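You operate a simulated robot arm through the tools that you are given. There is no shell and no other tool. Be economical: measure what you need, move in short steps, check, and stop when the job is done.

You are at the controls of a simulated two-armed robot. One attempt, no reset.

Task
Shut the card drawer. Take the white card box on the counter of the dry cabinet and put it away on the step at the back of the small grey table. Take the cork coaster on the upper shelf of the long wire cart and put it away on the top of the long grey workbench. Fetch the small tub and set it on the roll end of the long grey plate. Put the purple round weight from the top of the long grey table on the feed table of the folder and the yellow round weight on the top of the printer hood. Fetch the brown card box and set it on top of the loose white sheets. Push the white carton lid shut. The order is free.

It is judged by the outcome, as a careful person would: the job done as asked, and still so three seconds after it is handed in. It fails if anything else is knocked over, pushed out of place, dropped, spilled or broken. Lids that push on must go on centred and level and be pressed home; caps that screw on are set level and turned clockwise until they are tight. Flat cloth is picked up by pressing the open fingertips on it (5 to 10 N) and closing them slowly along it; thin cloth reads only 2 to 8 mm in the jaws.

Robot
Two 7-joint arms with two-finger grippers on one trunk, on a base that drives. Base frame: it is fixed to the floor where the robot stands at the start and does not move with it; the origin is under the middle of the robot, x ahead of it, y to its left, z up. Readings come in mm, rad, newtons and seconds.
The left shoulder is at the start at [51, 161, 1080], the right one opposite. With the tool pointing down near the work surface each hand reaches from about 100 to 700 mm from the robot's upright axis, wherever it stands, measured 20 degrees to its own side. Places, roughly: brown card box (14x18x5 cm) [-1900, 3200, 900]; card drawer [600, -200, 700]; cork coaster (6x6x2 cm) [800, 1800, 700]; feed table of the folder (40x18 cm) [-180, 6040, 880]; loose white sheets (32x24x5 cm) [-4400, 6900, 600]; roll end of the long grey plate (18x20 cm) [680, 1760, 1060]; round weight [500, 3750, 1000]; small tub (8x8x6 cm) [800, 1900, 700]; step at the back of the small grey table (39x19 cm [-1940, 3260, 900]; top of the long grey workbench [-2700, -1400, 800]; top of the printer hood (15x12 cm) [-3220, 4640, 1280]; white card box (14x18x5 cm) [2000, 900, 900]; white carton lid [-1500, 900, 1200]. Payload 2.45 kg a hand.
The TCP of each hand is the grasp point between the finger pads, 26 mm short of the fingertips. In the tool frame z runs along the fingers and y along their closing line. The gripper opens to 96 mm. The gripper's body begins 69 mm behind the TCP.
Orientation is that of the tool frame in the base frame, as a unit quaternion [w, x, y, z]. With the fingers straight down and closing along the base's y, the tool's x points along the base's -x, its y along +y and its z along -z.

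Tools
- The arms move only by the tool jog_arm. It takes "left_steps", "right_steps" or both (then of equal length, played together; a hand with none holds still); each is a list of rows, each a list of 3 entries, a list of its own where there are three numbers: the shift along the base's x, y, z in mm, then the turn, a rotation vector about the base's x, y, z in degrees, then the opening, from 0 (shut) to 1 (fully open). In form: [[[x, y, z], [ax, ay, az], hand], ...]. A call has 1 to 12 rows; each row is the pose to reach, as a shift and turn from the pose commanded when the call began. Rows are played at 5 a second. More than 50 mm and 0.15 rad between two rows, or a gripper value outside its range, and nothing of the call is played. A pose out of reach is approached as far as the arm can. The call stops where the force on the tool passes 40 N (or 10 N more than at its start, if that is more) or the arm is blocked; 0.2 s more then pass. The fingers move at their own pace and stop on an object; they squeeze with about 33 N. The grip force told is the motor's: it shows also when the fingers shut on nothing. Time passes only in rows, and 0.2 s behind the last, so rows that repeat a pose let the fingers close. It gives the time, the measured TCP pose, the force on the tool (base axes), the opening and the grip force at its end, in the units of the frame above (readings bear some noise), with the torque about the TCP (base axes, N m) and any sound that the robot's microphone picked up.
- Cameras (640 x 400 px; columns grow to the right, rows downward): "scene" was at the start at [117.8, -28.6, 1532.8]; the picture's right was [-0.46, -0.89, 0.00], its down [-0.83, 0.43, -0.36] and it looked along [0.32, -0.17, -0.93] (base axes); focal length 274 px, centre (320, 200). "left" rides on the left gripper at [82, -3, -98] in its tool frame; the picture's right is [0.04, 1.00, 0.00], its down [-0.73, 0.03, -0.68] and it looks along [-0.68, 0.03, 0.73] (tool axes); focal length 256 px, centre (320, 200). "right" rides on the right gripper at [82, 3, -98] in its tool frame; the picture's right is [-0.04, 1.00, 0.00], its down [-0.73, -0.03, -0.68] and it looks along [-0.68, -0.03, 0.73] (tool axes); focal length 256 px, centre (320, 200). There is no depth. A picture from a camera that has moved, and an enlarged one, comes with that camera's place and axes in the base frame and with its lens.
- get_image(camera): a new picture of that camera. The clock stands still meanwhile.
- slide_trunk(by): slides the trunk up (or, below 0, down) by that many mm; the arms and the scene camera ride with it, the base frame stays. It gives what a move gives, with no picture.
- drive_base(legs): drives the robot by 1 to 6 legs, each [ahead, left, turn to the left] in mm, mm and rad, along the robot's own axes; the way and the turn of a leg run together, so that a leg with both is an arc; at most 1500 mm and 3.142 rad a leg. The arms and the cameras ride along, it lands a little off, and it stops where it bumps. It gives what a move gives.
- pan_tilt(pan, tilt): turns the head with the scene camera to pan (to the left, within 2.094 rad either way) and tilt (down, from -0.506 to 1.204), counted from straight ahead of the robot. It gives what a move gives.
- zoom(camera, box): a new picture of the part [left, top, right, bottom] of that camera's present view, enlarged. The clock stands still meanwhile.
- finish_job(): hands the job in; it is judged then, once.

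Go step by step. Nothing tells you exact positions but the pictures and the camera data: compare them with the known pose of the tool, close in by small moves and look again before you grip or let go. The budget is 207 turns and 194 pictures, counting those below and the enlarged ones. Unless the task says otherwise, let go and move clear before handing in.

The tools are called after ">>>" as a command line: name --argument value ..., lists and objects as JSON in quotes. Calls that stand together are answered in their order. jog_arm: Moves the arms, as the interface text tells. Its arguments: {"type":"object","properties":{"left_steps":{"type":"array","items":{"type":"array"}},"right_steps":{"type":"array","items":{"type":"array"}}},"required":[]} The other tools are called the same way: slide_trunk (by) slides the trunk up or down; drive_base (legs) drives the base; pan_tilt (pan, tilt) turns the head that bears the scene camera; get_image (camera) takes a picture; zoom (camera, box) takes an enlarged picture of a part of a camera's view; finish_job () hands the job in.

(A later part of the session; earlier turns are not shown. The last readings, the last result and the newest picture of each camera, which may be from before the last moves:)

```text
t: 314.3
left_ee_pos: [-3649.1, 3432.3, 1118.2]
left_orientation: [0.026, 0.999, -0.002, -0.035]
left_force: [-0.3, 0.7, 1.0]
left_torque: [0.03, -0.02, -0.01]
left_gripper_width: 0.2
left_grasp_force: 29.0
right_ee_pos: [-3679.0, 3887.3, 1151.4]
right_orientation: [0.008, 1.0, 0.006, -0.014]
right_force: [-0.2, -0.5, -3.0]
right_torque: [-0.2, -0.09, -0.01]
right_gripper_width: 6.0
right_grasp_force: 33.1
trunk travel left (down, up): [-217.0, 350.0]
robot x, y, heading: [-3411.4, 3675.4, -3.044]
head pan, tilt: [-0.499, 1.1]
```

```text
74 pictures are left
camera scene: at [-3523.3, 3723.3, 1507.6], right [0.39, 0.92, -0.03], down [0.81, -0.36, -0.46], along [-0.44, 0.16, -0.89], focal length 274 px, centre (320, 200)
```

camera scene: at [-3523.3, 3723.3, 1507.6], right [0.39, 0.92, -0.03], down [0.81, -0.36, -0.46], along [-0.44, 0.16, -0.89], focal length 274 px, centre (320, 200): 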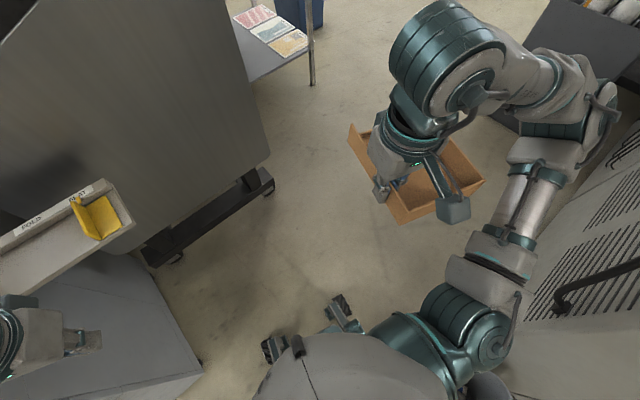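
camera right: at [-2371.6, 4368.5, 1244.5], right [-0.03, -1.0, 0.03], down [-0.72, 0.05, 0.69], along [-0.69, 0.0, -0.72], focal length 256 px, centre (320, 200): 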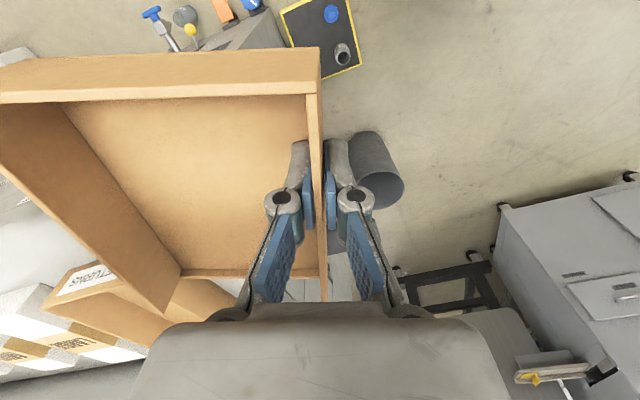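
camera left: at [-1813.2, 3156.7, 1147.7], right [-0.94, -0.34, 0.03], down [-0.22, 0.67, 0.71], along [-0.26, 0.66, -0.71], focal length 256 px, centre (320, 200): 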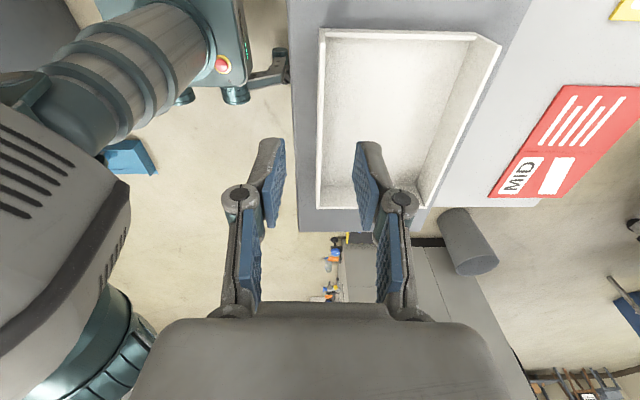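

The left elbow is against the neighbouring machine in this narrow spot. I'll tuck the left hand forward and up, then ease forward and to the right into the open corridor.

>>> jog_arm --left_steps '[[[-10, 15, 20], [0, 0, 0], 0], [[-25, 35, 40], [0, 0, 0], 0], [[-50, 55, 60], [0, 0, 0], 0], [[-80, 75, 80], [0, 0, 0], 0], [[-115, 95, 90], [0, 0, 0], 0], [[-150, 110, 100], [0, 0, 0], 0]]'

>>> drive_base --legs '[[150, -60, 0], [310, -260, 0]]'

>>> pan_tilt --pan -0.9 --tilt 0.7

>>> get_image --camera "scene"

```text
t: 315.7
left_ee_pos: [-3823.8, 3523.5, 1208.2]
left_orientation: [0.019, 0.999, -0.005, -0.025]
left_force: [-0.7, -0.6, -0.1]
left_torque: [0.05, -0.05, -0.02]
left_gripper_width: 0.0
left_grasp_force: 28.4
right_ee_pos: [-3700.1, 3870.5, 1147.8]
right_orientation: [0.002, 1.0, 0.004, -0.004]
right_force: [0.6, -0.5, -3.2]
right_torque: [-0.2, -0.14, 0.01]
right_gripper_width: 6.3
right_grasp_force: 32.2
trunk travel left (down, up): [-217.0, 350.0]
robot x, y, heading: [-3410.3, 3675.4, -3.054]
head pan, tilt: [-0.499, 1.1]
```

```text
t: 318.8
left_ee_pos: [-4211.6, 3712.7, 1215.7]
left_orientation: [0.004, 0.999, -0.017, -0.034]
left_force: [21.6, 10.5, 0.0]
left_torque: [-0.72, 1.82, -0.09]
left_gripper_width: 0.0
left_grasp_force: 28.4
right_ee_pos: [-4092.1, 4060.2, 1160.1]
right_orientation: [-0.017, 1.0, 0.001, -0.014]
right_force: [-0.3, -1.2, -3.1]
right_torque: [-0.09, -0.03, 0.07]
right_gripper_width: 6.0
right_grasp_force: 33.0
trunk travel left (down, up): [-217.0, 350.0]
robot x, y, heading: [-3824.4, 3900.1, -3.059]
head pan, tilt: [-0.499, 1.1]
stopped in leg 2: the robot was blocked; the commanded pose is now the measured one
```

```text
t: 319.6
left_ee_pos: [-4212.4, 3717.4, 1215.5]
left_orientation: [0.007, 0.999, -0.013, -0.034]
left_force: [11.4, 1.9, -1.3]
left_torque: [-0.19, 0.9, 0.08]
left_gripper_width: 0.2
left_grasp_force: 29.2
right_ee_pos: [-4091.0, 4065.7, 1158.7]
right_orientation: [-0.012, 1.0, 0.0, -0.014]
right_force: [0.5, -0.3, -2.4]
right_torque: [-0.26, -0.04, -0.02]
right_gripper_width: 6.0
right_grasp_force: 33.2
trunk travel left (down, up): [-217.0, 350.0]
robot x, y, heading: [-3824.6, 3898.7, -3.062]
head pan, tilt: [-0.901, 0.7]
```

```text
73 pictures are left
camera scene: at [-3964.2, 3924.5, 1535.3], right [0.73, 0.68, 0.01], down [0.44, -0.46, -0.77], along [-0.52, 0.57, -0.63], focal length 274 px, centre (320, 200)
```

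scene: 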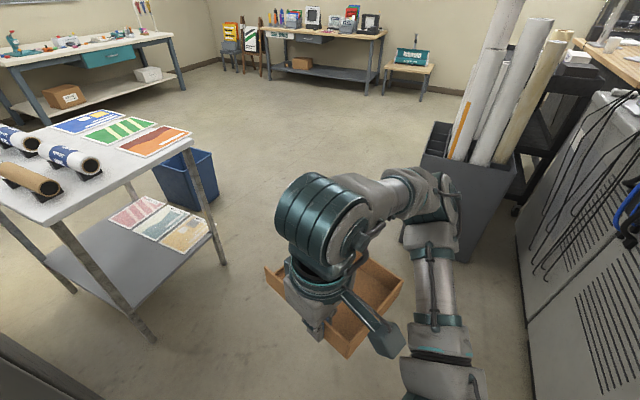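

The left hand touched the dark stand, so I'll draw it back, then turn north here; the corridor ahead is open, with the tube bin on the right and a table on the left.

>>> jog_arm --left_steps '[[[30, 5, 0], [0, 0, 0], 0], [[60, 10, 0], [0, 0, 0], 0], [[90, 10, 0], [0, 0, 0], 0], [[120, 10, 0], [0, 0, 0], 0]]'

>>> drive_base --legs '[[-60, 0, 0], [0, 0, -1.35], [700, 0, 0], [600, 450, 0]]'

>>> pan_tilt --pan -0.4 --tilt 0.5

>>> get_image --camera "scene"

```text
t: 320.6
left_ee_pos: [-4097.5, 3742.7, 1213.6]
left_orientation: [0.011, 0.999, -0.012, -0.032]
left_force: [-0.6, -0.8, 0.0]
left_torque: [-0.01, -0.02, -0.01]
left_gripper_width: 0.0
left_grasp_force: 28.7
right_ee_pos: [-4097.8, 4081.3, 1156.1]
right_orientation: [-0.008, 1.0, -0.002, -0.013]
right_force: [0.4, -0.4, -2.9]
right_torque: [-0.17, -0.06, 0.05]
right_gripper_width: 6.2
right_grasp_force: 33.0
trunk travel left (down, up): [-217.0, 350.0]
robot x, y, heading: [-3822.5, 3907.5, -3.06]
head pan, tilt: [-0.901, 0.7]
```

```text
t: 332.0
left_ee_pos: [-4792.4, 5248.8, 1215.5]
left_orientation: [-0.007, 0.773, -0.634, -0.035]
left_force: [-0.4, -0.7, 0.5]
left_torque: [-0.01, -0.02, -0.01]
left_gripper_width: 0.1
left_grasp_force: 28.6
right_ee_pos: [-4463.8, 5323.2, 1153.6]
right_orientation: [-0.008, 0.781, -0.625, -0.009]
right_force: [1.5, -5.9, -2.1]
right_torque: [-0.11, 0.0, -0.95]
right_gripper_width: 8.2
right_grasp_force: 33.0
trunk travel left (down, up): [-217.0, 350.0]
robot x, y, heading: [-4589.5, 5015.5, 1.875]
head pan, tilt: [-0.901, 0.7]
```

```text
t: 332.9
left_ee_pos: [-4793.7, 5245.6, 1214.9]
left_orientation: [-0.008, 0.773, -0.634, -0.036]
left_force: [-0.3, -0.4, -0.5]
left_torque: [0.02, -0.03, -0.01]
left_gripper_width: 0.0
left_grasp_force: 28.1
right_ee_pos: [-4463.7, 5321.5, 1154.8]
right_orientation: [-0.009, 0.781, -0.625, -0.008]
right_force: [0.9, -5.7, -2.7]
right_torque: [-0.34, 0.2, -0.84]
right_gripper_width: 7.6
right_grasp_force: 33.2
trunk travel left (down, up): [-217.0, 350.0]
robot x, y, heading: [-4590.6, 5016.2, 1.881]
head pan, tilt: [-0.4, 0.499]
```

```text
72 pictures are left
camera scene: at [-4604.7, 5190.8, 1551.2], right [1.0, -0.09, 0.0], down [-0.05, -0.48, -0.88], along [0.08, 0.87, -0.48], focal length 274 px, centre (320, 200)
```

scene: 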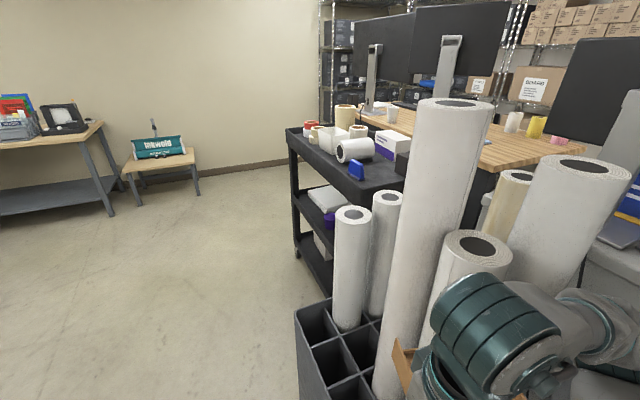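

I can see the target: the loose white sheets lie on the middle shelf of the black cart ahead. The brown tray is touching a paper tube in the bin, so I'll back off and step left.

>>> drive_base --legs '[[-120, 0, 0], [0, 330, 0]]'

>>> get_image --camera "right"

>>> get_image --camera "scene"

```text
t: 336.0
left_ee_pos: [-5054.2, 5040.0, 1217.5]
left_orientation: [0.001, 0.771, -0.636, -0.041]
left_force: [-0.2, 0.4, 0.2]
left_torque: [0.05, 0.08, 0.05]
left_gripper_width: 0.0
left_grasp_force: 28.6
right_ee_pos: [-4725.4, 5114.5, 1149.8]
right_orientation: [-0.001, 0.778, -0.628, -0.012]
right_force: [0.2, 0.2, -2.2]
right_torque: [-0.14, 0.22, 0.0]
right_gripper_width: 5.9
right_grasp_force: 32.3
trunk travel left (down, up): [-217.0, 350.0]
robot x, y, heading: [-4873.4, 4801.7, 1.87]
head pan, tilt: [-0.4, 0.499]
```

```text
71 pictures are left
camera right: at [-4709.6, 5031.9, 1246.8], right [-0.98, -0.17, 0.01], down [-0.11, 0.71, 0.69], along [-0.13, 0.68, -0.72], focal length 256 px, centre (320, 200)
```

right: 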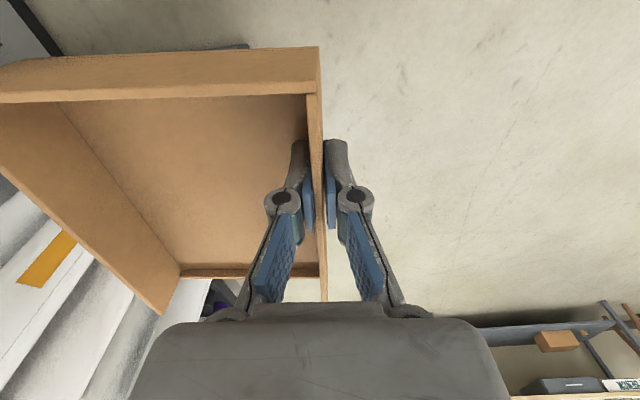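

```text
70 pictures are left
camera scene: at [-4856.1, 4988.4, 1549.9], right [0.99, -0.1, -0.02], down [-0.06, -0.49, -0.87], along [0.08, 0.87, -0.49], focal length 274 px, centre (320, 200)
```

scene: 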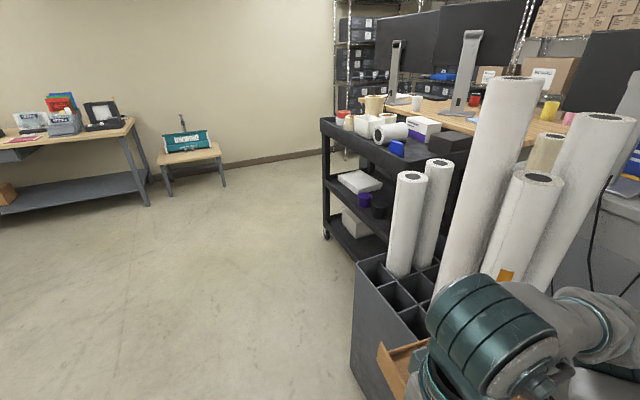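

The sheets lie on the black cart's middle shelf near (-4364,6893), reachable from its west side. I'll drive north past the tube bin, turn east to face the shelf, and look closely.

>>> drive_base --legs '[[1050, 0, 0], [1000, 0, 0], [0, 0, -1.57], [200, 0, 0]]'

>>> pan_tilt --pan -0.15 --tilt 0.75

>>> get_image --camera "scene"

```text
t: 351.2
left_ee_pos: [-5064.4, 7079.8, 1210.3]
left_orientation: [0.033, -0.097, 0.995, 0.005]
left_force: [1.9, 1.0, -1.1]
left_torque: [-0.09, 0.12, 0.01]
left_gripper_width: 0.0
left_grasp_force: 28.9
right_ee_pos: [-4992.2, 6748.6, 1159.1]
right_orientation: [0.014, -0.107, 0.994, -0.016]
right_force: [-0.5, 0.2, -4.3]
right_torque: [0.16, 0.12, 0.04]
right_gripper_width: 5.9
right_grasp_force: 32.7
trunk travel left (down, up): [-217.0, 350.0]
robot x, y, heading: [-5285.5, 6840.2, 0.302]
head pan, tilt: [-0.4, 0.499]
```

```text
t: 352.0
left_ee_pos: [-5070.0, 7088.3, 1213.9]
left_orientation: [0.034, -0.097, 0.995, 0.005]
left_force: [-0.4, 2.9, 1.5]
left_torque: [-0.26, 0.03, -0.01]
left_gripper_width: 0.0
left_grasp_force: 28.7
right_ee_pos: [-4997.6, 6757.9, 1161.3]
right_orientation: [0.017, -0.109, 0.994, -0.016]
right_force: [1.3, 1.7, -1.8]
right_torque: [0.02, 0.09, 0.07]
right_gripper_width: 5.7
right_grasp_force: 33.0
trunk travel left (down, up): [-217.0, 350.0]
robot x, y, heading: [-5287.5, 6852.3, 0.296]
head pan, tilt: [-0.15, 0.75]
```

```text
69 pictures are left
camera scene: at [-5134.6, 6951.4, 1527.9], right [0.15, -0.99, 0.04], down [-0.67, -0.13, -0.73], along [0.73, 0.08, -0.68], focal length 274 px, centre (320, 200)
```

scene: 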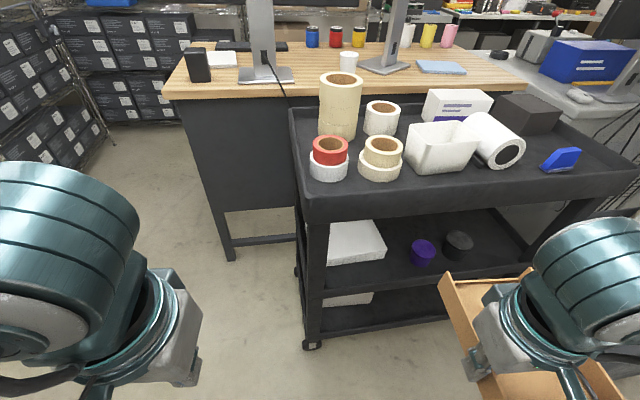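

The sheets are visible on the middle shelf. I'll lower the trunk to look into the shelf and gauge the clearance under the top tray.

>>> slide_trunk --by -210

>>> pan_tilt --pan -0.1 --tilt 0.8

>>> get_image --camera "scene"

>>> get_image --camera "left"

```text
t: 353.0
left_ee_pos: [-5063.6, 7091.4, 1146.2]
left_orientation: [0.026, -0.098, 0.995, 0.003]
left_force: [2.2, 0.2, 0.5]
left_torque: [-0.07, 0.07, 0.0]
left_gripper_width: 0.0
left_grasp_force: 28.7
right_ee_pos: [-4992.9, 6769.3, 1096.6]
right_orientation: [0.011, -0.103, 0.995, 0.004]
right_force: [8.9, 79.6, 3.8]
right_torque: [1.68, 0.12, -0.66]
right_gripper_width: 6.4
right_grasp_force: 33.3
trunk travel left (down, up): [-154.0, 413.0]
robot x, y, heading: [-5285.9, 6858.0, 0.293]
head pan, tilt: [-0.15, 0.75]
stopped: the force on the tool passed its limit at 63 N (the readings are from after the stop); the commanded pose is now the measured one
```

```text
t: 353.6
left_ee_pos: [-5068.1, 7089.4, 1150.0]
left_orientation: [0.03, -0.099, 0.995, 0.005]
left_force: [0.0, 0.7, 0.5]
left_torque: [-0.1, 0.04, 0.03]
left_gripper_width: 0.2
left_grasp_force: 28.4
right_ee_pos: [-4997.6, 6760.8, 1097.2]
right_orientation: [0.014, -0.109, 0.994, -0.007]
right_force: [7.1, 14.0, -0.9]
right_torque: [0.19, -0.08, 0.73]
right_gripper_width: 6.1
right_grasp_force: 32.5
trunk travel left (down, up): [-154.0, 413.0]
robot x, y, heading: [-5288.6, 6862.9, 0.297]
head pan, tilt: [-0.099, 0.799]
```

```text
68 pictures are left
camera scene: at [-5066.4, 6929.5, 1455.0], right [0.2, -0.98, 0.01], down [-0.7, -0.15, -0.69], along [0.68, 0.13, -0.72], focal length 274 px, centre (320, 200)
```

scene: 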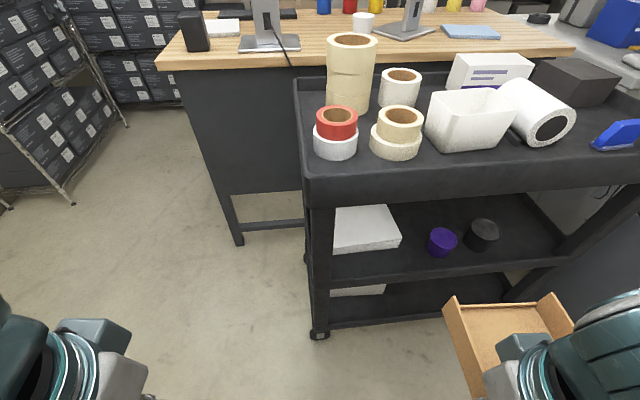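

```text
67 pictures are left
camera left: at [-5153.6, 7069.5, 1241.4], right [-0.24, 0.97, 0.0], down [0.67, 0.16, 0.72], along [0.7, 0.17, -0.69], focal length 256 px, centre (320, 200)
```

left: 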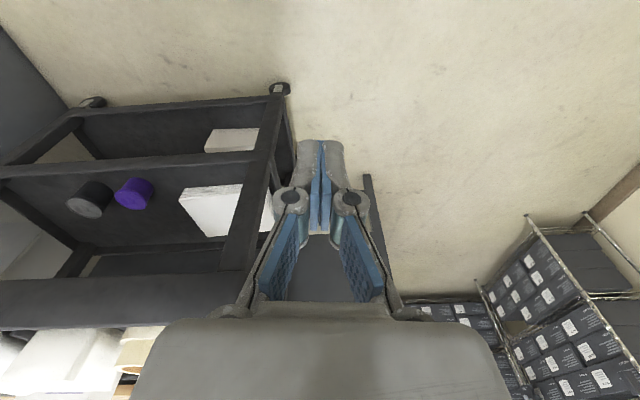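

The sheets' top is at z≈630 and the top tray's underside at z≈960, which leaves room for the hand. The brown tray is brushing my own arm, so I'll move it forward first, then lower further and re-look.

>>> jog_arm --right_steps '[[[25, 8, 0], [0, 0, 0], 0], [[55, 17, 0], [0, 0, 0], 0], [[90, 27, 0], [0, 0, 0], 0], [[130, 39, 0], [0, 0, 0], 0], [[170, 51, 0], [0, 0, 0], 0]]'

>>> slide_trunk --by -140

>>> get_image --camera "right"

>>> get_image --camera "scene"

```text
t: 354.8
left_ee_pos: [-5055.2, 7048.4, 1152.7]
left_orientation: [0.026, -0.097, 0.995, 0.02]
left_force: [-1.0, -0.9, 1.0]
left_torque: [0.07, 0.04, 0.03]
left_gripper_width: 0.0
left_grasp_force: 28.1
right_ee_pos: [-4814.3, 6773.3, 1090.3]
right_orientation: [0.009, -0.105, 0.994, 0.008]
right_force: [-0.4, -0.6, -3.7]
right_torque: [0.23, 0.17, -0.03]
right_gripper_width: 6.1
right_grasp_force: 32.5
trunk travel left (down, up): [-154.0, 413.0]
robot x, y, heading: [-5288.1, 6850.7, 0.298]
head pan, tilt: [-0.099, 0.799]
```

```text
t: 356.5
left_ee_pos: [-5055.0, 7038.1, 1013.2]
left_orientation: [0.027, -0.097, 0.995, 0.024]
left_force: [-0.6, -1.8, -0.1]
left_torque: [0.06, 0.03, -0.04]
left_gripper_width: 0.2
left_grasp_force: 28.6
right_ee_pos: [-4813.8, 6763.2, 951.6]
right_orientation: [0.011, -0.104, 0.994, 0.014]
right_force: [-0.2, -1.5, -2.5]
right_torque: [0.26, 0.17, -0.04]
right_gripper_width: 5.9
right_grasp_force: 32.6
trunk travel left (down, up): [-14.0, 553.0]
robot x, y, heading: [-5287.7, 6850.7, 0.293]
head pan, tilt: [-0.099, 0.799]
```

```text
66 pictures are left
camera right: at [-4895.4, 6747.1, 1047.3], right [-0.17, 0.99, 0.03], down [0.71, 0.1, 0.7], along [0.68, 0.14, -0.72], focal length 256 px, centre (320, 200)
```

right: 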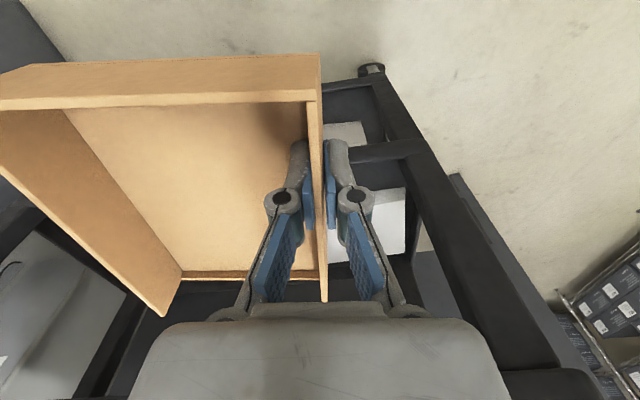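

```text
65 pictures are left
camera scene: at [-4894.1, 6953.6, 1270.3], right [0.2, -0.98, 0.0], down [-0.71, -0.14, -0.69], along [0.68, 0.14, -0.72], focal length 274 px, centre (320, 200)
```

scene: 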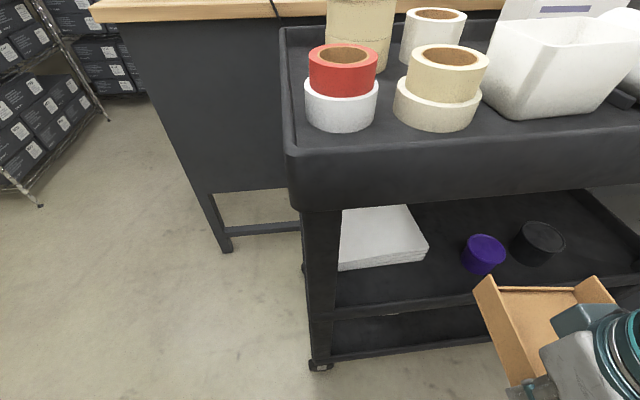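

Sheets confirmed with top at z≈630 and SW corner near (-4393,6746). I'll lower the right hand in front of the cart to entry height, z about 695.

>>> jog_arm --right_steps '[[[0, 0, -45], [0, -0.5, 0], 0], [[0, 0, -90], [-0.5, -1, 0], 0], [[0, 5, -135], [-1, -1, 0], 0], [[0, 10, -180], [-1, -1, 0], 0], [[0, 15, -225], [-1, -1, 0], 0], [[0, 20, -255], [-1, -1, 0], 0]]'

>>> get_image --camera "scene"

>>> get_image --camera "right"

```text
t: 357.9
left_ee_pos: [-5064.7, 7080.9, 1007.5]
left_orientation: [0.029, -0.1, 0.995, 0.006]
left_force: [-0.4, 1.7, -0.7]
left_torque: [-0.05, 0.04, -0.02]
left_gripper_width: 0.0
left_grasp_force: 28.4
right_ee_pos: [-4823.5, 6819.8, 701.8]
right_orientation: [0.021, -0.108, 0.994, -0.012]
right_force: [-1.0, 0.8, -2.4]
right_torque: [0.1, 0.06, 0.05]
right_gripper_width: 5.8
right_grasp_force: 32.2
trunk travel left (down, up): [-14.0, 553.0]
robot x, y, heading: [-5289.1, 6860.8, 0.299]
head pan, tilt: [-0.099, 0.799]
```

```text
64 pictures are left
camera scene: at [-4904.9, 6995.3, 1269.1], right [0.2, -0.98, 0.02], down [-0.7, -0.16, -0.69], along [0.68, 0.12, -0.72], focal length 274 px, centre (320, 200)
```

scene: 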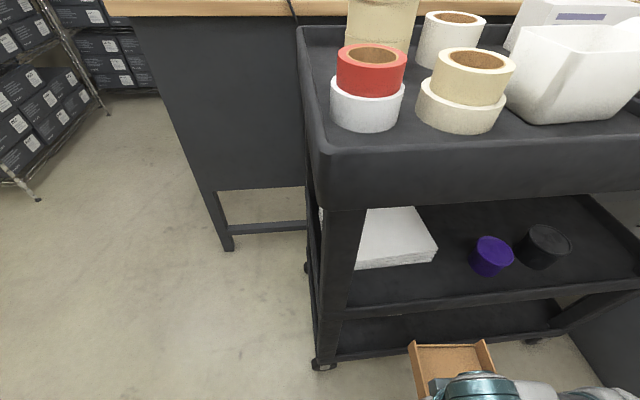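

```text
63 pictures are left
camera right: at [-4907.9, 6806.4, 796.3], right [-0.18, 0.98, -0.03], down [0.69, 0.14, 0.71], along [0.7, 0.11, -0.71], focal length 256 px, centre (320, 200)
```

right: 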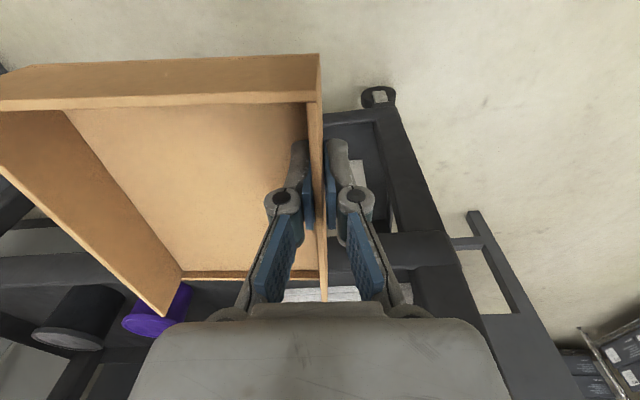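

The hand lines up with the sheets, but with the trunk this low my head leans too far forward over the cart. I'll raise the trunk 130 mm and lower the hand by the same amount.

>>> slide_trunk --by 130

>>> jog_arm --right_steps '[[[0, -5, -40], [-0.5, 0, 0], 0], [[0, -10, -80], [-1, 0, 0], 0], [[0, -15, -120], [-1.5, 0, 0], 0], [[0, -20, -132], [-2, 0, 0], 0]]'

>>> drive_base --legs '[[200, 0, 0]]'

>>> pan_tilt --pan -0.2 --tilt 0.9

>>> get_image --camera "scene"

>>> get_image --camera "right"

```text
t: 359.4
left_ee_pos: [-5064.0, 7080.6, 1138.8]
left_orientation: [0.028, -0.099, 0.995, 0.006]
left_force: [0.5, 0.2, 0.9]
left_torque: [-0.06, 0.06, -0.01]
left_gripper_width: 0.0
left_grasp_force: 27.9
right_ee_pos: [-4822.3, 6821.5, 829.9]
right_orientation: [0.019, -0.107, 0.994, -0.012]
right_force: [0.7, 0.6, -2.6]
right_torque: [0.11, 0.13, 0.01]
right_gripper_width: 6.0
right_grasp_force: 32.5
trunk travel left (down, up): [-144.0, 423.0]
robot x, y, heading: [-5289.0, 6856.4, 0.299]
head pan, tilt: [-0.099, 0.799]
```

```text
t: 360.4
left_ee_pos: [-5057.6, 7051.2, 1141.8]
left_orientation: [0.027, -0.097, 0.995, 0.018]
left_force: [0.4, 0.0, 0.0]
left_torque: [0.07, -0.01, 0.02]
left_gripper_width: 0.0
left_grasp_force: 28.4
right_ee_pos: [-4817.2, 6777.0, 695.5]
right_orientation: [0.016, -0.107, 0.994, -0.019]
right_force: [1.1, -0.5, -2.8]
right_torque: [0.19, 0.14, -0.01]
right_gripper_width: 6.1
right_grasp_force: 32.6
trunk travel left (down, up): [-144.0, 423.0]
robot x, y, heading: [-5288.5, 6853.7, 0.298]
head pan, tilt: [-0.099, 0.799]
```

```text
t: 362.0
left_ee_pos: [-4870.7, 7118.9, 1141.0]
left_orientation: [0.027, -0.098, 0.995, 0.014]
left_force: [0.3, 0.2, 0.7]
left_torque: [0.0, 0.03, 0.03]
left_gripper_width: 0.0
left_grasp_force: 29.2
right_ee_pos: [-4630.2, 6843.8, 697.0]
right_orientation: [0.016, -0.106, 0.994, -0.023]
right_force: [0.3, -0.1, -2.6]
right_torque: [0.18, 0.16, -0.02]
right_gripper_width: 5.8
right_grasp_force: 32.6
trunk travel left (down, up): [-144.0, 423.0]
robot x, y, heading: [-5098.5, 6910.8, 0.298]
head pan, tilt: [-0.099, 0.799]
```

```text
t: 362.7
left_ee_pos: [-4879.0, 7126.1, 1140.1]
left_orientation: [0.029, -0.099, 0.995, 0.011]
left_force: [-0.1, 0.8, -0.3]
left_torque: [-0.06, -0.03, 0.02]
left_gripper_width: 0.0
left_grasp_force: 28.5
right_ee_pos: [-4634.5, 6847.5, 699.8]
right_orientation: [0.02, -0.106, 0.994, -0.025]
right_force: [-0.8, 0.6, -2.5]
right_torque: [0.11, 0.07, 0.01]
right_gripper_width: 6.3
right_grasp_force: 33.0
trunk travel left (down, up): [-144.0, 423.0]
robot x, y, heading: [-5102.2, 6916.2, 0.299]
head pan, tilt: [-0.201, 0.901]
```

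```text
62 pictures are left
camera scene: at [-4871.8, 6984.3, 1435.4], right [0.1, -0.99, 0.01], down [-0.78, -0.09, -0.62], along [0.62, 0.05, -0.79], focal length 274 px, centre (320, 200)
```

scene: 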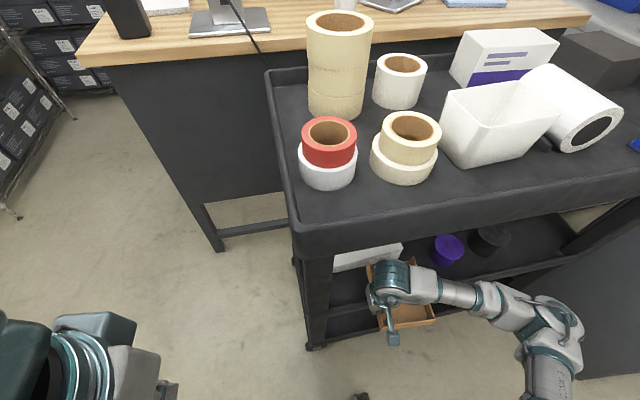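

```text
61 pictures are left
camera right: at [-4719.1, 6839.5, 794.6], right [-0.17, 0.98, -0.05], down [0.69, 0.16, 0.7], along [0.7, 0.08, -0.71], focal length 256 px, centre (320, 200)
```

right: 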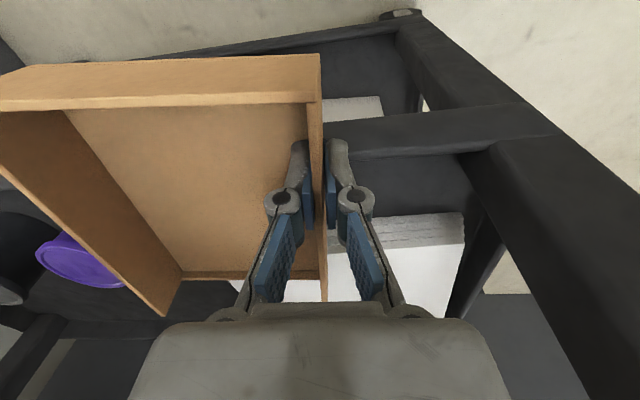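

The hand is at the shelf opening, but its wrist top is about 260 mm above the grasp point, close to the top tray's underside. I'll check from the left camera.

>>> get_image --camera "left"

>>> zoom --camera "scene" --box '[280, 180, 480, 360]'

```text
60 pictures are left
camera left: at [-4962.1, 7105.0, 1233.2], right [-0.24, 0.97, 0.02], down [0.67, 0.15, 0.72], along [0.7, 0.18, -0.69], focal length 256 px, centre (320, 200)
```

left: 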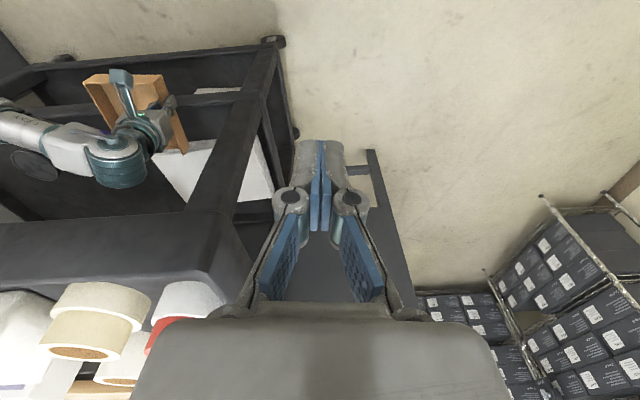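

```text
2.22 times, centred on (380, 270) of scene
camera zoom: at [-4871.8, 6984.3, 1435.4], right [0.1, -0.99, 0.01], down [-0.78, -0.09, -0.62], along [0.62, 0.05, -0.79], focal length 608 px, centre (187, 44)
```

zoom: 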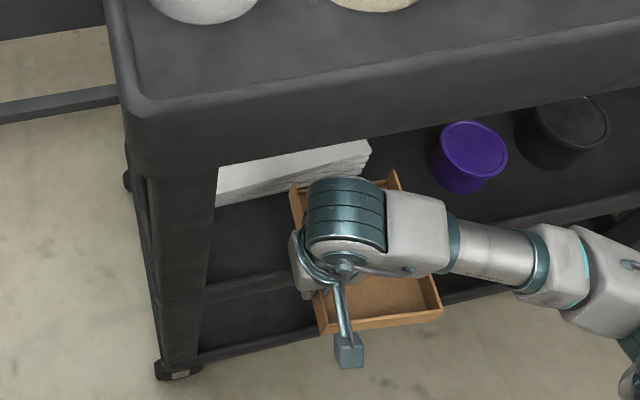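

The top tray's underside is about z 970 and my wrist top about 945–955, so I'll enter lower, at z 672, with the brown tray's bottom a few mm above the sheets.

>>> jog_arm --right_steps '[[[0, 0, -14], [-1, 2, 0], 0], [[0, 0, -27], [-2, 3, 0], 0]]'

>>> drive_base --legs '[[100, 25, 0]]'

>>> get_image --camera "right"

>>> get_image --camera "left"

```text
t: 363.3
left_ee_pos: [-4874.6, 7114.5, 1142.6]
left_orientation: [0.028, -0.098, 0.995, 0.016]
left_force: [-0.1, 0.6, 0.0]
left_torque: [-0.07, -0.01, -0.04]
left_gripper_width: 0.0
left_grasp_force: 29.0
right_ee_pos: [-4633.0, 6840.9, 670.6]
right_orientation: [-0.01, -0.107, 0.994, -0.035]
right_force: [0.3, -0.3, -3.2]
right_torque: [0.17, 0.1, 0.0]
right_gripper_width: 6.3
right_grasp_force: 32.7
trunk travel left (down, up): [-144.0, 423.0]
robot x, y, heading: [-5102.5, 6912.5, 0.3]
head pan, tilt: [-0.201, 0.901]
```

```text
t: 364.4
left_ee_pos: [-4781.5, 7156.0, 1142.8]
left_orientation: [0.028, -0.096, 0.995, 0.02]
left_force: [0.9, 0.6, -0.7]
left_torque: [0.01, 0.02, 0.0]
left_gripper_width: 0.1
left_grasp_force: 28.7
right_ee_pos: [-4541.6, 6884.9, 667.3]
right_orientation: [-0.011, -0.105, 0.994, -0.032]
right_force: [-0.1, -0.7, -2.3]
right_torque: [0.19, 0.11, 0.01]
right_gripper_width: 6.0
right_grasp_force: 33.0
trunk travel left (down, up): [-144.0, 423.0]
robot x, y, heading: [-5007.3, 6962.7, 0.295]
head pan, tilt: [-0.201, 0.901]
```

```text
58 pictures are left
camera right: at [-4620.4, 6877.4, 768.7], right [-0.17, 0.98, -0.06], down [0.73, 0.17, 0.66], along [0.66, 0.07, -0.75], focal length 256 px, centre (320, 200)
```

right: 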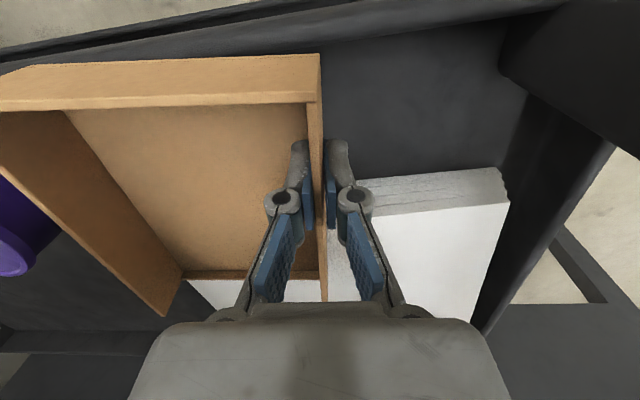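

```text
57 pictures are left
camera left: at [-4865.5, 7133.9, 1234.9], right [-0.23, 0.97, 0.03], down [0.68, 0.14, 0.72], along [0.7, 0.19, -0.69], focal length 256 px, centre (320, 200)
```

left: 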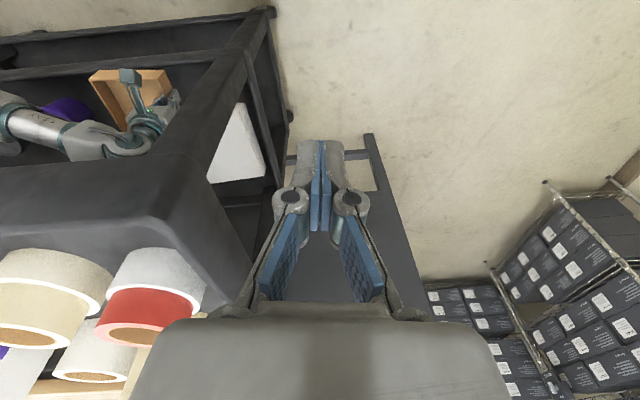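

The wrist is passing under the top tray with no contact. I'll carry on 140 mm further in with the arm.

>>> jog_arm --right_steps '[[[25, 13, 0], [0, 0, 0], 0], [[50, 26, 0], [0, 0, 0], 0], [[76, 39, 0], [0, 0, 0], 0], [[102, 52, 0], [0, 0, 0], 0], [[127, 65, 0], [0, 0, 0], 0]]'

>>> get_image --camera "right"

>>> get_image --camera "scene"

```text
t: 365.6
left_ee_pos: [-4787.2, 7160.0, 1143.1]
left_orientation: [0.03, -0.097, 0.995, 0.018]
left_force: [0.2, 0.7, 1.0]
left_torque: [-0.01, 0.01, -0.02]
left_gripper_width: 0.2
left_grasp_force: 28.5
right_ee_pos: [-4417.6, 6951.0, 669.9]
right_orientation: [-0.009, -0.106, 0.994, -0.033]
right_force: [-0.3, 0.3, -3.1]
right_torque: [0.15, 0.11, -0.02]
right_gripper_width: 5.7
right_grasp_force: 32.7
trunk travel left (down, up): [-144.0, 423.0]
robot x, y, heading: [-5011.8, 6965.6, 0.295]
head pan, tilt: [-0.201, 0.901]
```

```text
56 pictures are left
camera right: at [-4497.0, 6943.8, 769.6], right [-0.17, 0.98, -0.07], down [0.73, 0.17, 0.66], along [0.66, 0.06, -0.75], focal length 256 px, centre (320, 200)
```

right: 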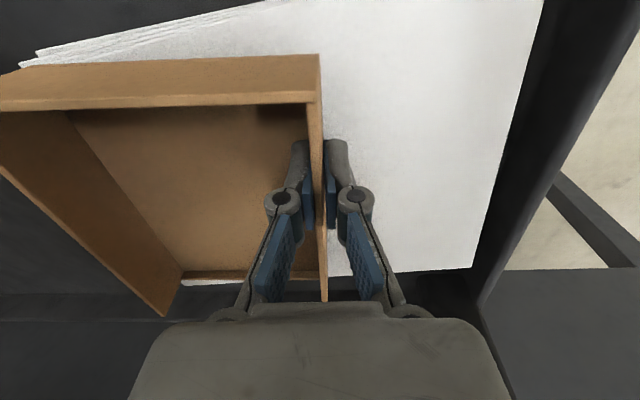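

```text
55 pictures are left
camera scene: at [-4775.9, 7016.1, 1434.9], right [0.1, -1.0, 0.0], down [-0.78, -0.08, -0.62], along [0.61, 0.06, -0.79], focal length 274 px, centre (320, 200)
```

scene: 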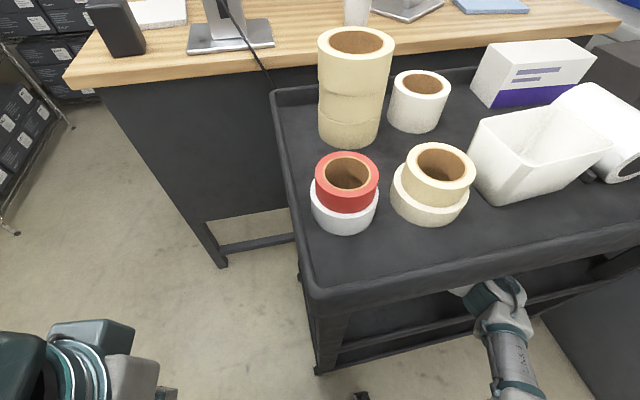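

The tray is over the sheets, close to their southeast corner. I'll shift it 30 mm north and slightly back, level it, and lower until it rests.

>>> jog_arm --right_steps '[[[-10, 13, 0], [1.9, -0.3, 0], 0], [[-21, 27, 0], [3.8, -0.6, 0], 0], [[-21, 27, -4], [3.8, -0.6, 0], 0], [[-21, 27, -8], [3.8, -0.6, 0], 0], [[-21, 27, -12], [3.8, -0.6, 0], 0]]'

>>> get_image --camera "right"

```text
t: 366.9
left_ee_pos: [-4788.0, 7156.6, 1144.8]
left_orientation: [0.031, -0.098, 0.995, 0.019]
left_force: [0.0, -0.7, 0.3]
left_torque: [-0.01, 0.01, 0.02]
left_gripper_width: 0.0
left_grasp_force: 28.7
right_ee_pos: [-4439.4, 6979.0, 659.5]
right_orientation: [0.0, -0.105, 0.994, -0.001]
right_force: [-0.5, -0.3, -1.4]
right_torque: [0.0, 0.05, 0.03]
right_gripper_width: 6.3
right_grasp_force: 32.7
trunk travel left (down, up): [-144.0, 423.0]
robot x, y, heading: [-5007.1, 6963.9, 0.296]
head pan, tilt: [-0.201, 0.901]
```

```text
54 pictures are left
camera right: at [-4519.4, 6964.5, 757.6], right [-0.17, 0.99, 0.0], down [0.72, 0.13, 0.68], along [0.67, 0.11, -0.73], focal length 256 px, centre (320, 200)
```

right: 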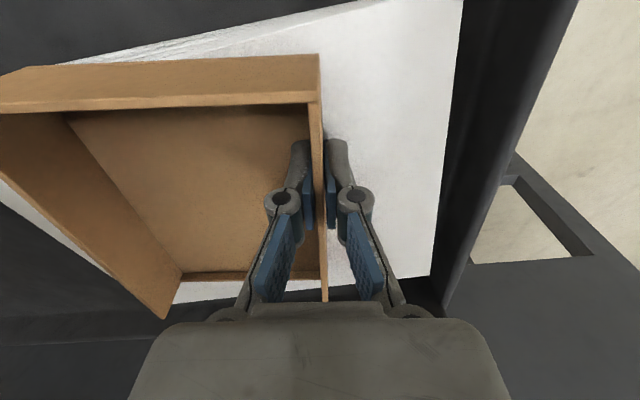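

Contact is starting and the tray lies wholly on the sheets. I'll settle it, open the fingers, and rise while pitching the hand so the wrist stays clear of the top tray.

>>> jog_arm --right_steps '[[[0, 0, -4], [0, 0, 0], 0], [[0, 0, -5], [0, 0, 0], 0.15], [[0, 0, -5], [0, 0, 0], 0.35], [[0, 0, -3], [0, 0, 0], 0.35], [[0, 0, 8], [1.8, -6, 0], 0.35], [[0, 0, 18], [3.5, -11.5, 0], 0.35], [[0, 0, 28], [5.2, -17, 0], 0.35], [[0, 0, 36], [7, -23, 0], 0.35], [[0, 0, 43], [8.5, -28, 0], 0.35]]'

>>> get_image --camera "right"

>>> get_image --camera "left"

```text
t: 368.9
left_ee_pos: [-4787.3, 7158.1, 1143.5]
left_orientation: [0.03, -0.097, 0.995, 0.019]
left_force: [-0.1, 0.0, -0.4]
left_torque: [-0.01, 0.01, 0.0]
left_gripper_width: 0.1
left_grasp_force: 28.4
right_ee_pos: [-4438.5, 6978.8, 701.6]
right_orientation: [0.249, -0.101, 0.962, 0.047]
right_force: [0.8, -0.6, 0.7]
right_torque: [0.0, -0.01, -0.02]
right_gripper_width: 33.6
right_grasp_force: 0.1
trunk travel left (down, up): [-144.0, 423.0]
robot x, y, heading: [-5011.1, 6965.5, 0.297]
head pan, tilt: [-0.201, 0.901]
```

```text
53 pictures are left
camera right: at [-4554.9, 6953.0, 747.8], right [-0.18, 0.98, 0.06], down [0.32, 0.0, 0.95], along [0.93, 0.19, -0.31], focal length 256 px, centre (320, 200)
```

right: 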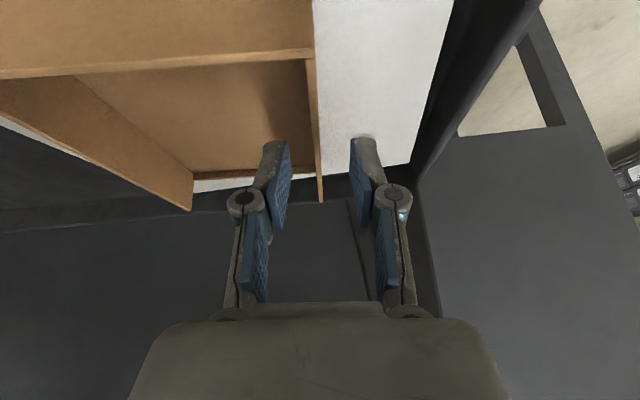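

```text
52 pictures are left
camera left: at [-4871.5, 7135.3, 1235.6], right [-0.23, 0.97, 0.03], down [0.68, 0.14, 0.72], along [0.7, 0.19, -0.69], focal length 256 px, centre (320, 200)
```

left: 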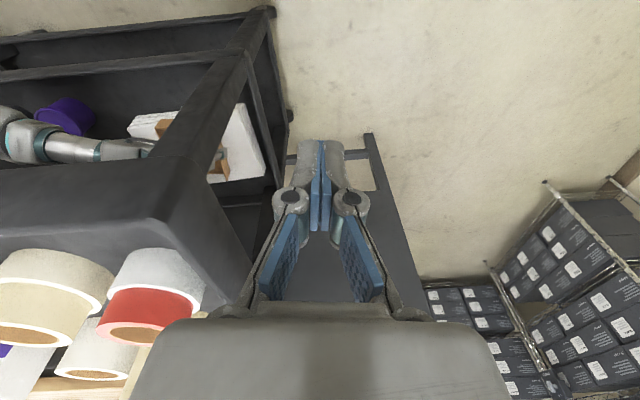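

Released cleanly. I'll rise another 14 mm with a bit more pitch and back the hand straight out.

>>> jog_arm --right_steps '[[[0, 0, 7], [1, -3.5, 0], 0.35], [[-2, 0, 14], [2, -7, 0], 0.35], [[-30, -8, 14], [2, -7, 0], 0.35], [[-65, -18, 14], [2, -7, 0], 0.35], [[-105, -30, 10], [2, -7, 0], 0.35], [[-145, -42, 5], [2, -7, 0], 0.35], [[-185, -54, 0], [2, -7, 0], 0.35]]'

>>> drive_base --legs '[[-350, 0, 0]]'

>>> get_image --camera "right"

>>> get_image --camera "scene"

```text
t: 370.5
left_ee_pos: [-4789.4, 7153.6, 1145.1]
left_orientation: [0.031, -0.097, 0.995, 0.021]
left_force: [0.0, -0.4, 0.5]
left_torque: [-0.02, 0.01, -0.01]
left_gripper_width: 0.0
left_grasp_force: 28.0
right_ee_pos: [-4578.7, 6949.7, 682.1]
right_orientation: [0.316, -0.093, 0.943, 0.053]
right_force: [-0.1, -1.2, -0.4]
right_torque: [0.03, 0.0, 0.01]
right_gripper_width: 33.7
right_grasp_force: 0.0
right hand out of reach, approached as far as the arm can: row 6, 7
trunk travel left (down, up): [-144.0, 423.0]
robot x, y, heading: [-5010.7, 6963.2, 0.296]
head pan, tilt: [-0.201, 0.901]
stopped in row 7 (right hand): the force on the tool passed its limit at 84 N (the readings are from after the stop); the commanded pose is now the measured one
```

```text
t: 372.7
left_ee_pos: [-5124.3, 7056.6, 1145.5]
left_orientation: [0.031, -0.095, 0.995, 0.02]
left_force: [-1.3, 0.0, 0.6]
left_torque: [0.03, -0.02, -0.02]
left_gripper_width: 0.1
left_grasp_force: 28.1
right_ee_pos: [-4910.6, 6850.3, 682.1]
right_orientation: [0.317, -0.091, 0.943, 0.051]
right_force: [-0.9, 0.0, 0.0]
right_torque: [0.0, 0.01, -0.01]
right_gripper_width: 33.6
right_grasp_force: 0.2
trunk travel left (down, up): [-144.0, 423.0]
robot x, y, heading: [-5344.8, 6863.4, 0.295]
head pan, tilt: [-0.201, 0.901]
```

```text
51 pictures are left
camera right: at [-5033.6, 6826.8, 711.5], right [-0.17, 0.98, 0.06], down [0.18, -0.03, 0.98], along [0.97, 0.18, -0.17], focal length 256 px, centre (320, 200)
```

right: 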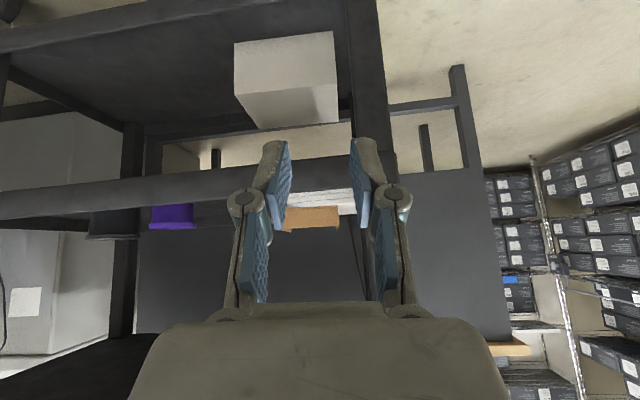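

```text
50 pictures are left
camera scene: at [-5111.5, 6913.9, 1435.5], right [0.09, -1.0, 0.0], down [-0.78, -0.07, -0.62], along [0.62, 0.06, -0.79], focal length 274 px, centre (320, 200)
```

scene: 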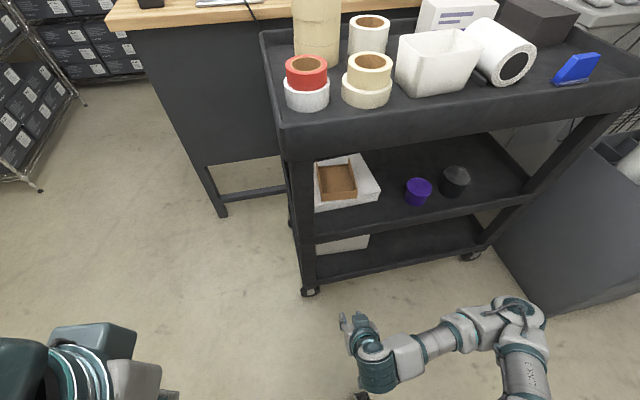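

The brown tray rests on the sheets and everything else is in place. Next are the weights; I'll tuck both hands forward with elbows in, raise the trunk to normal height, and retrace the corridor southward facing east.

>>> slide_trunk --by 90

>>> jog_arm --left_steps '[[[18, 5, 0], [0, 0, 0], 0], [[36, 10, 0], [0, 0, 0], 0], [[54, 15, -10], [0, 0, 0], 0], [[72, 20, -20], [0, 0, 0], 0], [[90, 26, -30], [0, 0, 0], 0], [[110, 32, -40], [0, 0, 0], 0], [[130, 38, -50], [0, 0, 0], 0]]' --right_steps '[[[0, 0, 40], [-1.6, 5, 0], 0], [[0, 0, 80], [-3.2, 10, 0], 0], [[0, 0, 125], [-4.8, 15, 0], 0], [[0, 0, 170], [-6.5, 20, 0], 0], [[0, 0, 215], [-8.2, 25, 0], 0], [[0, 0, 260], [-9.8, 30, 0], 0], [[0, 0, 305], [-11.5, 36, 0], 0]]'

>>> drive_base --legs '[[0, -1300, 0], [0, -1250, 0]]'

```text
t: 374.0
left_ee_pos: [-5125.8, 7054.6, 1235.6]
left_orientation: [0.032, -0.096, 0.995, 0.019]
left_force: [0.1, 0.3, -0.9]
left_torque: [-0.04, 0.01, 0.0]
left_gripper_width: 0.0
left_grasp_force: 27.9
right_ee_pos: [-4912.9, 6847.7, 772.7]
right_orientation: [0.318, -0.091, 0.942, 0.051]
right_force: [-0.8, -0.2, 0.3]
right_torque: [0.0, 0.03, 0.02]
right_gripper_width: 33.5
right_grasp_force: 0.2
trunk travel left (down, up): [-234.0, 333.0]
robot x, y, heading: [-5346.4, 6861.2, 0.294]
head pan, tilt: [-0.201, 0.901]
```

```text
t: 375.6
left_ee_pos: [-4996.9, 7093.0, 1187.3]
left_orientation: [0.033, -0.095, 0.995, 0.02]
left_force: [-0.7, 0.1, -0.4]
left_torque: [0.01, 0.0, -0.02]
left_gripper_width: 0.0
left_grasp_force: 28.5
right_ee_pos: [-4914.3, 6850.6, 1080.2]
right_orientation: [0.001, -0.102, 0.995, -0.016]
right_force: [0.0, 0.2, 1.0]
right_torque: [0.03, 0.03, 0.02]
right_gripper_width: 0.0
right_grasp_force: 28.2
trunk travel left (down, up): [-234.0, 333.0]
robot x, y, heading: [-5348.2, 6865.3, 0.295]
head pan, tilt: [-0.201, 0.901]
```

```text
t: 388.0
left_ee_pos: [-4244.1, 4679.1, 1187.4]
left_orientation: [0.034, -0.109, 0.993, 0.016]
left_force: [0.4, 0.4, 0.6]
left_torque: [-0.01, 0.02, -0.02]
left_gripper_width: 0.1
left_grasp_force: 28.4
right_ee_pos: [-4154.5, 4436.4, 1080.6]
right_orientation: [0.003, -0.115, 0.993, -0.019]
right_force: [-0.4, 0.5, 0.4]
right_torque: [0.01, -0.03, 0.01]
right_gripper_width: 0.3
right_grasp_force: 28.2
trunk travel left (down, up): [-234.0, 333.0]
robot x, y, heading: [-4584.4, 4430.7, 0.32]
head pan, tilt: [-0.201, 0.901]
```

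Back at the gap. I'll thread it with short diagonal legs, facing east with elbows tucked.

>>> drive_base --legs '[[501, -662, 0], [434, -439, 0], [747, -132, 0], [777, 122, 0]]'

>>> pan_tilt --pan -0.15 --tilt 0.35

>>> get_image --camera "scene"

```text
t: 396.3
left_ee_pos: [-2971.5, 3931.9, 1190.9]
left_orientation: [0.038, -0.111, 0.993, 0.02]
left_force: [0.6, -0.3, 0.7]
left_torque: [0.01, 0.03, 0.01]
left_gripper_width: 0.2
left_grasp_force: 28.2
right_ee_pos: [-2880.1, 3691.0, 1085.0]
right_orientation: [0.007, -0.118, 0.993, -0.016]
right_force: [-0.2, 1.0, 0.1]
right_torque: [0.02, 0.04, 0.0]
right_gripper_width: 0.0
right_grasp_force: 28.9
trunk travel left (down, up): [-234.0, 333.0]
robot x, y, heading: [-3299.2, 3694.6, 0.322]
head pan, tilt: [-0.201, 0.901]
stopped in leg 3: the robot was blocked; the commanded pose is now the measured one
```

```text
t: 397.2
left_ee_pos: [-2974.1, 3931.2, 1192.2]
left_orientation: [0.039, -0.111, 0.993, 0.02]
left_force: [0.3, 0.9, -0.5]
left_torque: [0.04, 0.01, 0.02]
left_gripper_width: 0.0
left_grasp_force: 28.5
right_ee_pos: [-2882.2, 3690.2, 1085.4]
right_orientation: [0.008, -0.118, 0.993, -0.016]
right_force: [-0.7, -0.5, -0.3]
right_torque: [0.06, 0.01, -0.01]
right_gripper_width: 0.0
right_grasp_force: 28.6
trunk travel left (down, up): [-234.0, 333.0]
robot x, y, heading: [-3296.5, 3689.7, 0.318]
head pan, tilt: [-0.15, 0.351]
```

```text
49 pictures are left
camera scene: at [-3132.5, 3726.9, 1582.8], right [0.17, -0.98, 0.0], down [-0.34, -0.06, -0.94], along [0.92, 0.16, -0.35], focal length 274 px, centre (320, 200)
```

scene: 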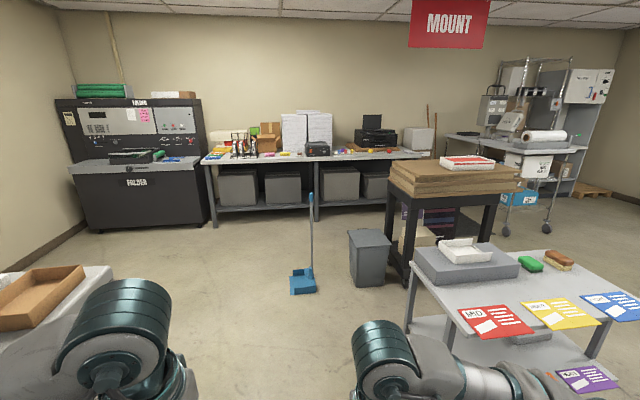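

I can see the folder and the long grey table across the room. The base is blocked again, so I'll look down on the left side.

>>> pan_tilt --pan 0.9 --tilt 1.1

>>> get_image --camera "scene"

```text
t: 398.5
left_ee_pos: [-2974.9, 3934.6, 1193.4]
left_orientation: [0.039, -0.111, 0.993, 0.018]
left_force: [0.5, 0.0, 0.1]
left_torque: [-0.04, 0.0, -0.02]
left_gripper_width: 0.1
left_grasp_force: 28.2
right_ee_pos: [-2882.8, 3694.8, 1085.3]
right_orientation: [0.008, -0.118, 0.993, -0.017]
right_force: [0.1, 0.1, 0.1]
right_torque: [-0.03, 0.02, 0.01]
right_gripper_width: 0.5
right_grasp_force: 28.5
trunk travel left (down, up): [-234.0, 333.0]
robot x, y, heading: [-3300.1, 3694.3, 0.325]
head pan, tilt: [0.901, 1.1]
```

```text
48 pictures are left
camera scene: at [-3203.9, 3774.8, 1521.7], right [0.94, -0.34, 0.0], down [-0.31, -0.84, -0.45], along [0.15, 0.43, -0.89], focal length 274 px, centre (320, 200)
```

scene: 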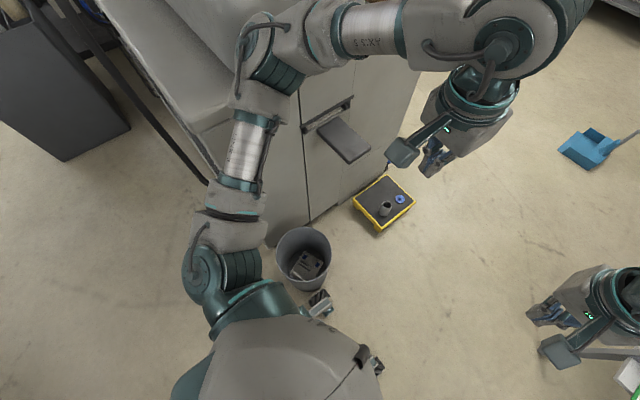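

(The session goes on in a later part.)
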